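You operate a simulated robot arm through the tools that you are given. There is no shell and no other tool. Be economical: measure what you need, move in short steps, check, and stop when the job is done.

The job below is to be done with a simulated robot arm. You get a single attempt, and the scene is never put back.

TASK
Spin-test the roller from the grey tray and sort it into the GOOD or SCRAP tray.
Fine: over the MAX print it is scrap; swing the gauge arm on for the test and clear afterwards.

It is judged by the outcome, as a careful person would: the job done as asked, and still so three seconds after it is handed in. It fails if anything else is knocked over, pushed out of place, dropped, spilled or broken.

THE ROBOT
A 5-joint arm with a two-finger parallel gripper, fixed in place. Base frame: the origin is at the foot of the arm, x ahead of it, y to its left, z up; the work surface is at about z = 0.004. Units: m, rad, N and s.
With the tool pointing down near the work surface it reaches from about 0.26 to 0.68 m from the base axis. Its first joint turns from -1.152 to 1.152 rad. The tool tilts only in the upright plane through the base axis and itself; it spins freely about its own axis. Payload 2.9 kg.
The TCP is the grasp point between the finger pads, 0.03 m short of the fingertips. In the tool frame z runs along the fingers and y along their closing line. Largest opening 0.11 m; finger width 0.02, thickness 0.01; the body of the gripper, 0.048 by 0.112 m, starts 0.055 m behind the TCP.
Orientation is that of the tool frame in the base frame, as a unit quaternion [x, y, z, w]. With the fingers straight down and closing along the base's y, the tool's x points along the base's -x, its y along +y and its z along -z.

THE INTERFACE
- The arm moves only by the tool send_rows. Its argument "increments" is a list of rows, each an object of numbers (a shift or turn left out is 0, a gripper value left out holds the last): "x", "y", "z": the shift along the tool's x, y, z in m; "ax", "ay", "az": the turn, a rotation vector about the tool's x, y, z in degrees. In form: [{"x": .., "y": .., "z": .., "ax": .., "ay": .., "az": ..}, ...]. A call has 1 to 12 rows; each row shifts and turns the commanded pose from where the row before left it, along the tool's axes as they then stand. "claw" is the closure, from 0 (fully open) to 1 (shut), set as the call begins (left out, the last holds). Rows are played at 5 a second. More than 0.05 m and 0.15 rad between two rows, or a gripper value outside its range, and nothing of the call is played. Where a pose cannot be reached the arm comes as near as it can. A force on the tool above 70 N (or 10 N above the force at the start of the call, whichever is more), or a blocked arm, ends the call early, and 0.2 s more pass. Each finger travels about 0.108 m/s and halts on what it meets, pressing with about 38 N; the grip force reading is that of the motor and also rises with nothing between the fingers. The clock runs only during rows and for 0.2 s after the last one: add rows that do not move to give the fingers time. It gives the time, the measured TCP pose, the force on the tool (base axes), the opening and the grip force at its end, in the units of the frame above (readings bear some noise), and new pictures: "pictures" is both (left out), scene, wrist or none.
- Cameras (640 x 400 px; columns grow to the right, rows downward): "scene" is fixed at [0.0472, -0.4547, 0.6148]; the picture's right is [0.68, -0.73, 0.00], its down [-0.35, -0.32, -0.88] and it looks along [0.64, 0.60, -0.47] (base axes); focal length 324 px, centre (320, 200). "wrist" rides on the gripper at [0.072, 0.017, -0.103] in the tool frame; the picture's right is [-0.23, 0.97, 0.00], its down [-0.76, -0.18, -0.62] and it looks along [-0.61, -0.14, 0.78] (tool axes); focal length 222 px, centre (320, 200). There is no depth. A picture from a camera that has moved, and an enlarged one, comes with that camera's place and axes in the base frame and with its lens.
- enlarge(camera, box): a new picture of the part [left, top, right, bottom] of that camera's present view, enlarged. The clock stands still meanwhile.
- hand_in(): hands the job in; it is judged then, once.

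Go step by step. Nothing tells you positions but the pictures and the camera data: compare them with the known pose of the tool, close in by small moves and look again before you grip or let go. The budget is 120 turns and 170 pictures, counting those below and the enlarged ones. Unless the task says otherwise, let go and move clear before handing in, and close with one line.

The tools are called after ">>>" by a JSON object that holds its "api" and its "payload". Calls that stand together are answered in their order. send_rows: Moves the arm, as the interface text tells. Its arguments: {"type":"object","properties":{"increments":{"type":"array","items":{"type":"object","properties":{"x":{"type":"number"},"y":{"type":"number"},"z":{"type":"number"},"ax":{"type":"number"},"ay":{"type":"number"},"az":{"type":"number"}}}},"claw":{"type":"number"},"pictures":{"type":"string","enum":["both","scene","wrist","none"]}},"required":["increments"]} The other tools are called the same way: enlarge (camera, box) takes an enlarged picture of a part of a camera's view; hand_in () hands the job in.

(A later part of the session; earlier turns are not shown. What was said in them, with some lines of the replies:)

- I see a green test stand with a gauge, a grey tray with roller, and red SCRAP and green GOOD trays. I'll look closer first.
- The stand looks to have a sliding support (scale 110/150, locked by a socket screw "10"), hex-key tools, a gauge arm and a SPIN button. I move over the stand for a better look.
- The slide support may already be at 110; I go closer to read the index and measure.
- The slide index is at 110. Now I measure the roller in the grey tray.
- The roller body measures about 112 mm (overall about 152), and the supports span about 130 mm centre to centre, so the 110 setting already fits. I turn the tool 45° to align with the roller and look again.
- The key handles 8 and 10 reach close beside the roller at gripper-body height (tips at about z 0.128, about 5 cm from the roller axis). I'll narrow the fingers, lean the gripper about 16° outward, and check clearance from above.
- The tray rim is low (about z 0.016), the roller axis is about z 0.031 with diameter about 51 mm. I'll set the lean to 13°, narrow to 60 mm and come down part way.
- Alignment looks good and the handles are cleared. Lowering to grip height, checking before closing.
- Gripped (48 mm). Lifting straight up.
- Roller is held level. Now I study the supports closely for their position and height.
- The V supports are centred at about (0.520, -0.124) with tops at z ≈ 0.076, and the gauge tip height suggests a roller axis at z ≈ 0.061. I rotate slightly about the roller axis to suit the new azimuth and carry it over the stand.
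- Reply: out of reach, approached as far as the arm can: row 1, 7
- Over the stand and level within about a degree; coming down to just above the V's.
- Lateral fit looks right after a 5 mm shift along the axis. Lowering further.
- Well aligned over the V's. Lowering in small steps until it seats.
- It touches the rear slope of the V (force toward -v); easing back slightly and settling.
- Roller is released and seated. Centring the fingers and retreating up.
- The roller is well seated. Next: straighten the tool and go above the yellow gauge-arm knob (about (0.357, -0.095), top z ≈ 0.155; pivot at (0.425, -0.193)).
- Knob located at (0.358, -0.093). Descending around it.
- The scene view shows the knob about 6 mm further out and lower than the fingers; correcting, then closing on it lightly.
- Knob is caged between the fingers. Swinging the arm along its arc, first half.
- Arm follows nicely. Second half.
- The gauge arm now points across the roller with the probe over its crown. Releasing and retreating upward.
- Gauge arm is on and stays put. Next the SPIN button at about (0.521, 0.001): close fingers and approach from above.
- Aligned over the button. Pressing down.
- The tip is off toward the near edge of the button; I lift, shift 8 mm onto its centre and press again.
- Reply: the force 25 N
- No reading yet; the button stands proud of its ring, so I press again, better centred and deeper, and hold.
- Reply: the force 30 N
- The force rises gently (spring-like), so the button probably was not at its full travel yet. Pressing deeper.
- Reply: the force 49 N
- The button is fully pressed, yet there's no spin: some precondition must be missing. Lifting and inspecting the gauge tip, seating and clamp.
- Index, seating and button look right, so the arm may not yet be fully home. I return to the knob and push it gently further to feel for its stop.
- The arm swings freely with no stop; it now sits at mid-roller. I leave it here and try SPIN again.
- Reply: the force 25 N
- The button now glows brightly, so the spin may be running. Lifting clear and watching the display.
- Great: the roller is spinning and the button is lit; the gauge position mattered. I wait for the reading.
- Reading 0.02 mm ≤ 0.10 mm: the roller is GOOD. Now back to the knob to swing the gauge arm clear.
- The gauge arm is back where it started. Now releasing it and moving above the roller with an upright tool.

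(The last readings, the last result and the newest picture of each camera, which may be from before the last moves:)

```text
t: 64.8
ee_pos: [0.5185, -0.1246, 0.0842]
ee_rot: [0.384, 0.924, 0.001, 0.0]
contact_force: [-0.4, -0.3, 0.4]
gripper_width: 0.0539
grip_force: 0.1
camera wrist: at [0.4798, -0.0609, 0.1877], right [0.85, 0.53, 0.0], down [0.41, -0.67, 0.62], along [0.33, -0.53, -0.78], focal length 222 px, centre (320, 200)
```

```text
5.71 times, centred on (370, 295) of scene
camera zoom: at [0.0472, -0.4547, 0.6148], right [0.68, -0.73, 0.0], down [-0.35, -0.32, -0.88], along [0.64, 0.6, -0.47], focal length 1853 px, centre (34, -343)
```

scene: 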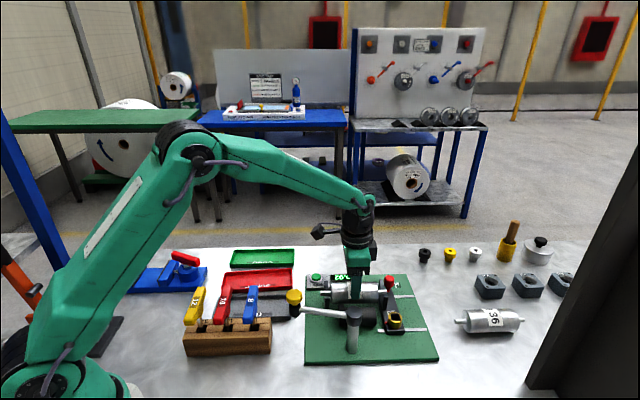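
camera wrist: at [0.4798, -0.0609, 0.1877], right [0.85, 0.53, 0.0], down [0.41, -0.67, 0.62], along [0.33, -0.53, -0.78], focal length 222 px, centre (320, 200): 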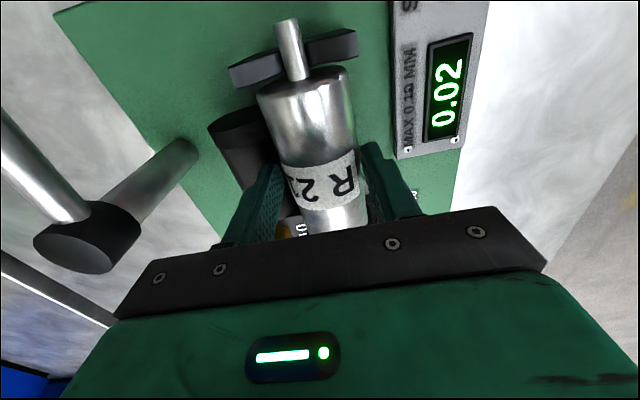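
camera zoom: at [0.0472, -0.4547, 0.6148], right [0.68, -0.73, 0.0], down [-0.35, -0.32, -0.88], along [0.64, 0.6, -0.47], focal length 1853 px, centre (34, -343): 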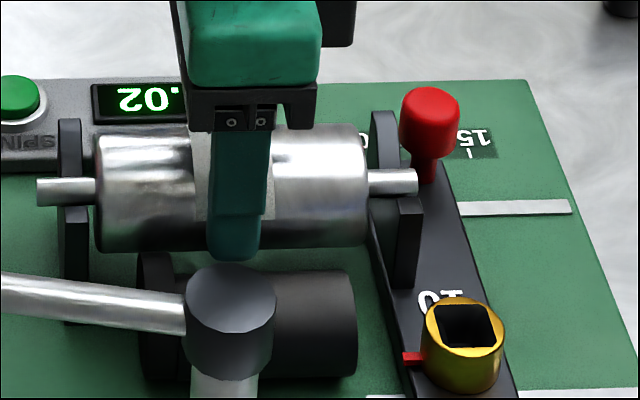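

>>> {"api": "send_rows", "payload": {"increments": [{}, {}, {}], "claw": 1.0, "pictures": "none"}}

>>> {"api": "send_rows", "payload": {"increments": [{"z": -0.006}, {"z": -0.015}, {}]}}

>>> {"api": "enlarge", "payload": {"camera": "scene", "box": [330, 260, 410, 330]}}

```text
t: 65.6
ee_pos: [0.5195, -0.1248, 0.0858]
ee_rot: [0.383, 0.924, 0.001, 0.001]
contact_force: [9.9, 12.5, 4.5]
gripper_width: 0.0479
grip_force: 37.7
```

```text
t: 66.4
ee_pos: [0.5181, -0.1252, 0.105]
ee_rot: [0.385, 0.923, 0.0, -0.001]
contact_force: [-0.1, 0.0, -2.5]
gripper_width: 0.0479
grip_force: 38.2
camera wrist: at [0.4797, -0.0616, 0.2088], right [0.85, 0.53, 0.0], down [0.41, -0.67, 0.62], along [0.33, -0.53, -0.78], focal length 222 px, centre (320, 200)
```

scene: 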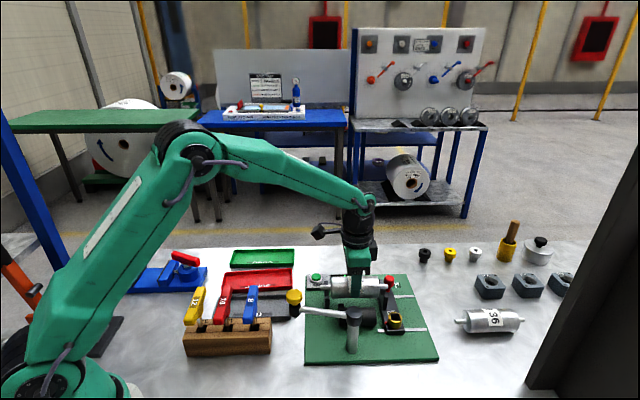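
wrist: 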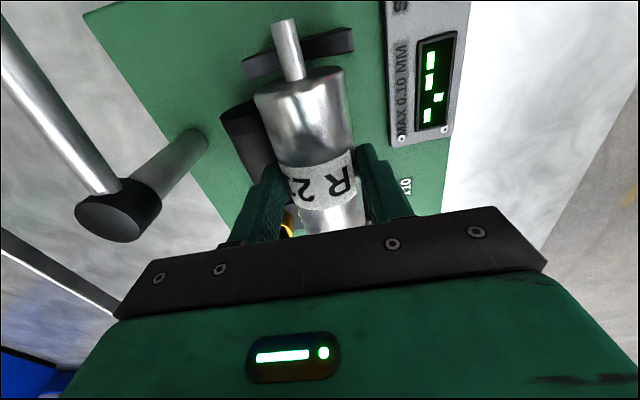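

```text
5.71 times, centred on (370, 295) of scene
camera zoom: at [0.0472, -0.4547, 0.6148], right [0.68, -0.73, 0.0], down [-0.35, -0.32, -0.88], along [0.64, 0.6, -0.47], focal length 1853 px, centre (34, -343)
```

zoom: 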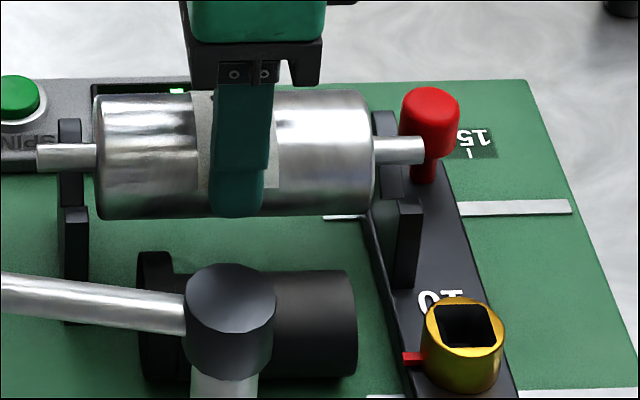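

Roller is held well. Lifting and carrying it over toward the GOOD tray.

>>> {"api": "send_rows", "payload": {"increments": [{"z": -0.045}, {"z": -0.05}, {"x": 0.0304, "y": 0.0253}, {"x": 0.0304, "y": 0.0253}, {"x": 0.0304, "y": 0.0253}, {"x": 0.0304, "y": 0.0253}, {"x": 0.0304, "y": 0.0253}, {"x": 0.0304, "y": 0.0253}, {"x": 0.0304, "y": 0.0253}, {"x": 0.0304, "y": 0.0253}, {}]}}

>>> {"api": "enlarge", "payload": {"camera": "scene", "box": [200, 190, 340, 310]}}

>>> {"api": "enlarge", "payload": {"camera": "wrist", "box": [180, 0, 480, 240]}}

```text
t: 68.8
ee_pos: [0.4895, 0.191, 0.2041]
ee_rot: [0.384, 0.923, 0.001, 0.002]
contact_force: [-0.1, 0.0, -3.3]
gripper_width: 0.048
grip_force: 37.9
camera wrist: at [0.4507, 0.2543, 0.3073], right [0.85, 0.53, 0.0], down [0.41, -0.67, 0.62], along [0.33, -0.53, -0.78], focal length 222 px, centre (320, 200)
```

scene: 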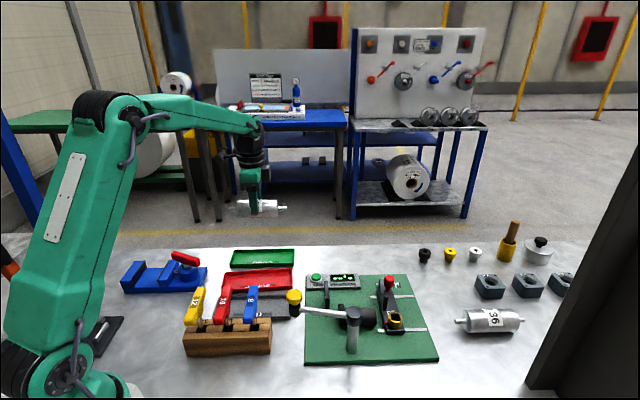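
wrist: 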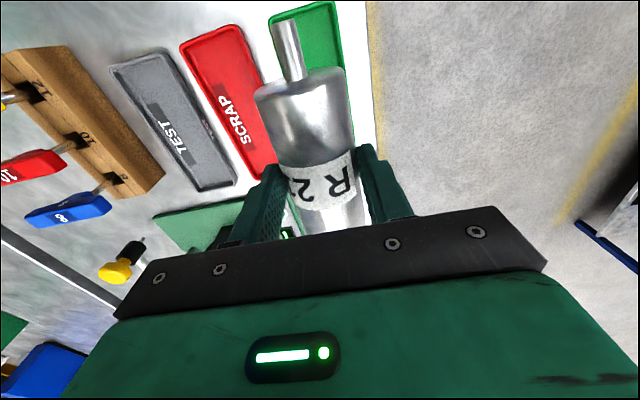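

```text
3.33 times, centred on (270, 250) of scene
camera zoom: at [0.0472, -0.4547, 0.6148], right [0.68, -0.73, 0.0], down [-0.35, -0.32, -0.88], along [0.64, 0.6, -0.47], focal length 1081 px, centre (487, 33)
```

zoom: 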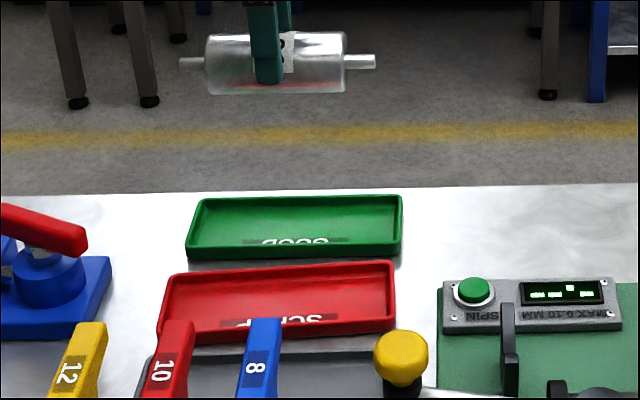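

```text
1.67 times, centred on (330, 120) of wrist
camera zoom: at [0.4507, 0.2543, 0.3073], right [0.85, 0.53, 0.0], down [0.41, -0.67, 0.62], along [0.33, -0.53, -0.78], focal length 370 px, centre (303, 333)
```

zoom: 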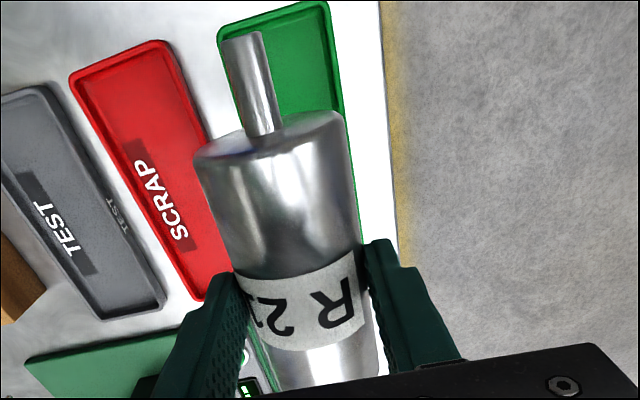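

The GOOD tray centre is at (0.4895, 0.192), right below. Lowering.

>>> {"api": "send_rows", "payload": {"increments": [{"z": 0.045, "y": 0.0007}, {"z": 0.045}, {"z": 0.035}, {}]}}

>>> {"api": "enlarge", "payload": {"camera": "scene", "box": [210, 220, 320, 310]}}

>>> {"api": "enlarge", "payload": {"camera": "wrist", "box": [180, 0, 480, 240]}}

```text
t: 69.8
ee_pos: [0.4908, 0.1923, 0.079]
ee_rot: [0.383, 0.924, 0.001, 0.001]
contact_force: [-0.5, -0.2, -2.4]
gripper_width: 0.0476
grip_force: 38.0
camera wrist: at [0.4528, 0.2555, 0.1819], right [0.85, 0.53, 0.0], down [0.41, -0.67, 0.62], along [0.33, -0.53, -0.78], focal length 222 px, centre (320, 200)
```

scene: 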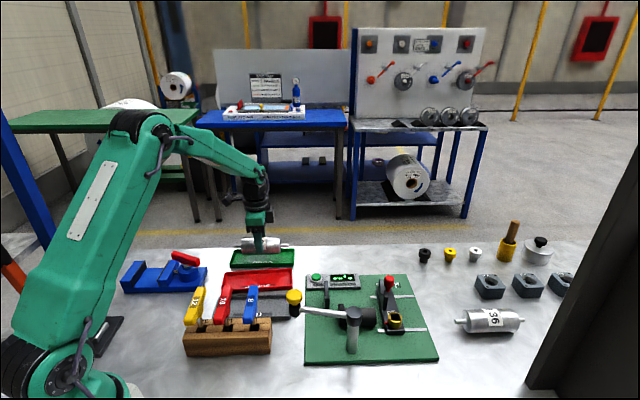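
wrist: 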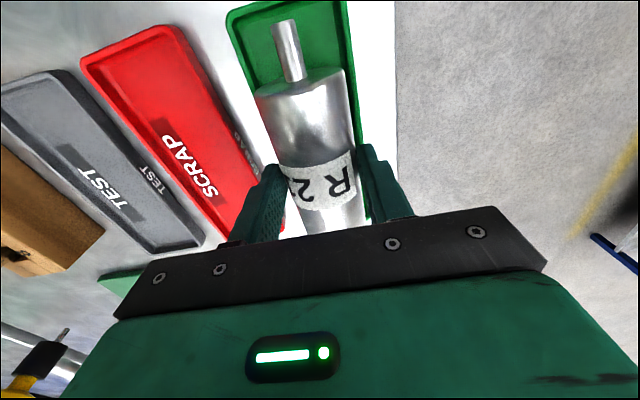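

```text
4.44 times, centred on (265, 265) of scene
camera zoom: at [0.0472, -0.4547, 0.6148], right [0.68, -0.73, 0.0], down [-0.35, -0.32, -0.88], along [0.64, 0.6, -0.47], focal length 1441 px, centre (564, -89)
```

zoom: 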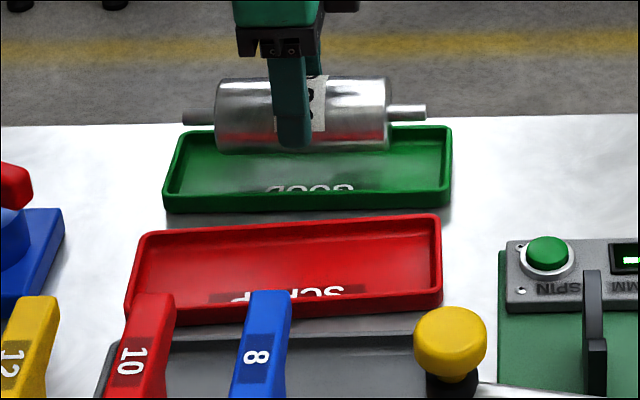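

```text
1.67 times, centred on (330, 120) of wrist
camera zoom: at [0.4528, 0.2555, 0.1819], right [0.85, 0.53, 0.0], down [0.41, -0.67, 0.62], along [0.33, -0.53, -0.78], focal length 370 px, centre (303, 333)
```

zoom: 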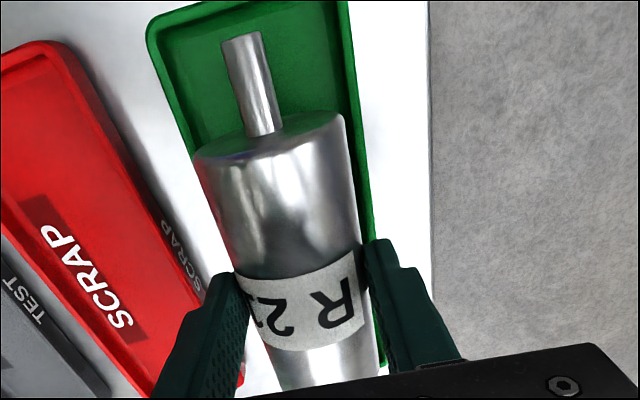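

>>> {"api": "send_rows", "payload": {"increments": [{"z": 0.01}, {"z": 0.007}, {"z": 0.003}, {"z": 0.002}, {}], "pictures": "wrist"}}

>>> {"api": "enlarge", "payload": {"camera": "scene", "box": [210, 220, 320, 310]}}

```text
t: 71.0
ee_pos: [0.4912, 0.1903, 0.0573]
ee_rot: [0.383, 0.924, 0.002, 0.002]
contact_force: [-0.1, 0.0, -3.8]
gripper_width: 0.0478
grip_force: 38.2
camera wrist: at [0.4522, 0.255, 0.1601], right [0.85, 0.53, 0.0], down [0.41, -0.67, 0.62], along [0.33, -0.53, -0.78], focal length 222 px, centre (320, 200)
```

wrist: 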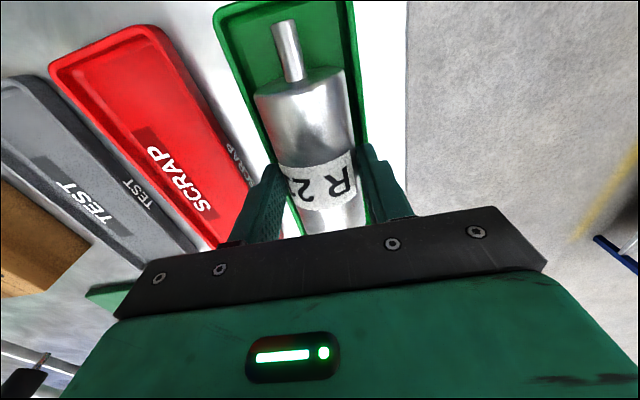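

```text
4.44 times, centred on (265, 265) of scene
camera zoom: at [0.0472, -0.4547, 0.6148], right [0.68, -0.73, 0.0], down [-0.35, -0.32, -0.88], along [0.64, 0.6, -0.47], focal length 1441 px, centre (564, -89)
```

zoom: 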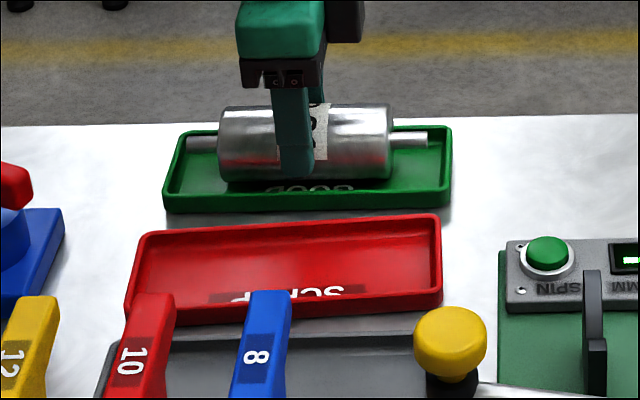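

>>> {"api": "send_rows", "payload": {"increments": [{"z": 0.002}, {"z": 0.002}, {"z": 0.0015}], "pictures": "none"}}

>>> {"api": "enlarge", "payload": {"camera": "scene", "box": [210, 220, 320, 310]}}

```text
t: 71.8
ee_pos: [0.4922, 0.1911, 0.0532]
ee_rot: [0.385, 0.923, 0.004, 0.004]
contact_force: [-7.9, -7.2, 30.4]
gripper_width: 0.0482
grip_force: 36.9
```

```text
4.44 times, centred on (265, 265) of scene
camera zoom: at [0.047, -0.4548, 0.6148], right [0.68, -0.73, 0.0], down [-0.35, -0.32, -0.88], along [0.65, 0.6, -0.47], focal length 1441 px, centre (564, -89)
```

zoom: 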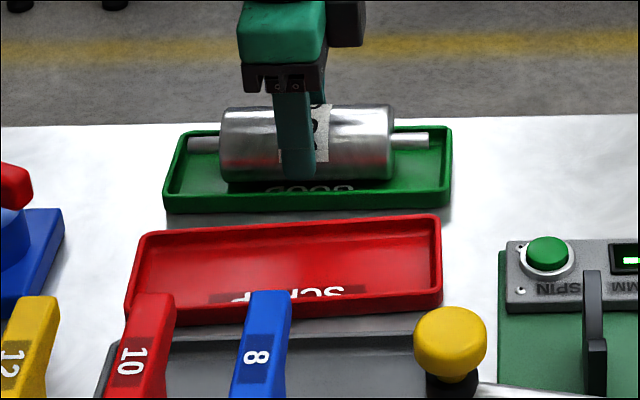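

Roller rests on the tray floor. Easing off slightly, then releasing.

>>> {"api": "send_rows", "payload": {"increments": [{"z": -0.0022}, {}], "pictures": "none"}}

>>> {"api": "send_rows", "payload": {"increments": [{}, {}, {}], "claw": 0.48, "pictures": "wrist"}}

```text
t: 72.4
ee_pos: [0.4923, 0.191, 0.0535]
ee_rot: [0.384, 0.923, 0.003, 0.003]
contact_force: [5.7, -2.1, 12.3]
gripper_width: 0.0475
grip_force: 38.1
no pictures are left
```

```text
t: 73.2
ee_pos: [0.4924, 0.1918, 0.0535]
ee_rot: [0.383, 0.924, 0.001, 0.001]
contact_force: [0.3, 0.3, -0.1]
gripper_width: 0.0573
grip_force: 0.1
no pictures are left
```

The roller is released (force zero). No pictures remain, so I retreat straight up slowly, watching the force readings.

>>> {"api": "send_rows", "payload": {"increments": [{"z": -0.005}, {"z": -0.01}, {"z": -0.02}, {}], "pictures": "none"}}

>>> {"api": "send_rows", "payload": {"increments": [{"z": -0.04}, {"z": -0.04}, {"z": -0.04}, {}, {}], "pictures": "none"}}

```text
t: 74.2
ee_pos: [0.4916, 0.1916, 0.0883]
ee_rot: [0.384, 0.923, 0.003, 0.002]
contact_force: [-0.2, -1.1, -0.5]
gripper_width: 0.0572
grip_force: 0.0
no pictures are left
```

```text
t: 75.4
ee_pos: [0.4917, 0.1899, 0.2074]
ee_rot: [0.383, 0.924, 0.003, 0.002]
contact_force: [-0.6, -0.8, -0.4]
gripper_width: 0.0573
grip_force: 0.2
no pictures are left
```

The gripper is clear with no load (force about zero). The roller is in the GOOD tray and the gauge arm is back in its clear position, so I hand in.

>>> {"api": "hand_in", "payload": {}}

```text
The job is handed in.
```

The roller read 0.02 mm against the 0.10 mm MAX, so it is good. I put it in the GOOD tray and swung the gauge arm back clear. My pictures ran out just before I let go, so I only have the near-zero force readings to show the release and lift went cleanly.
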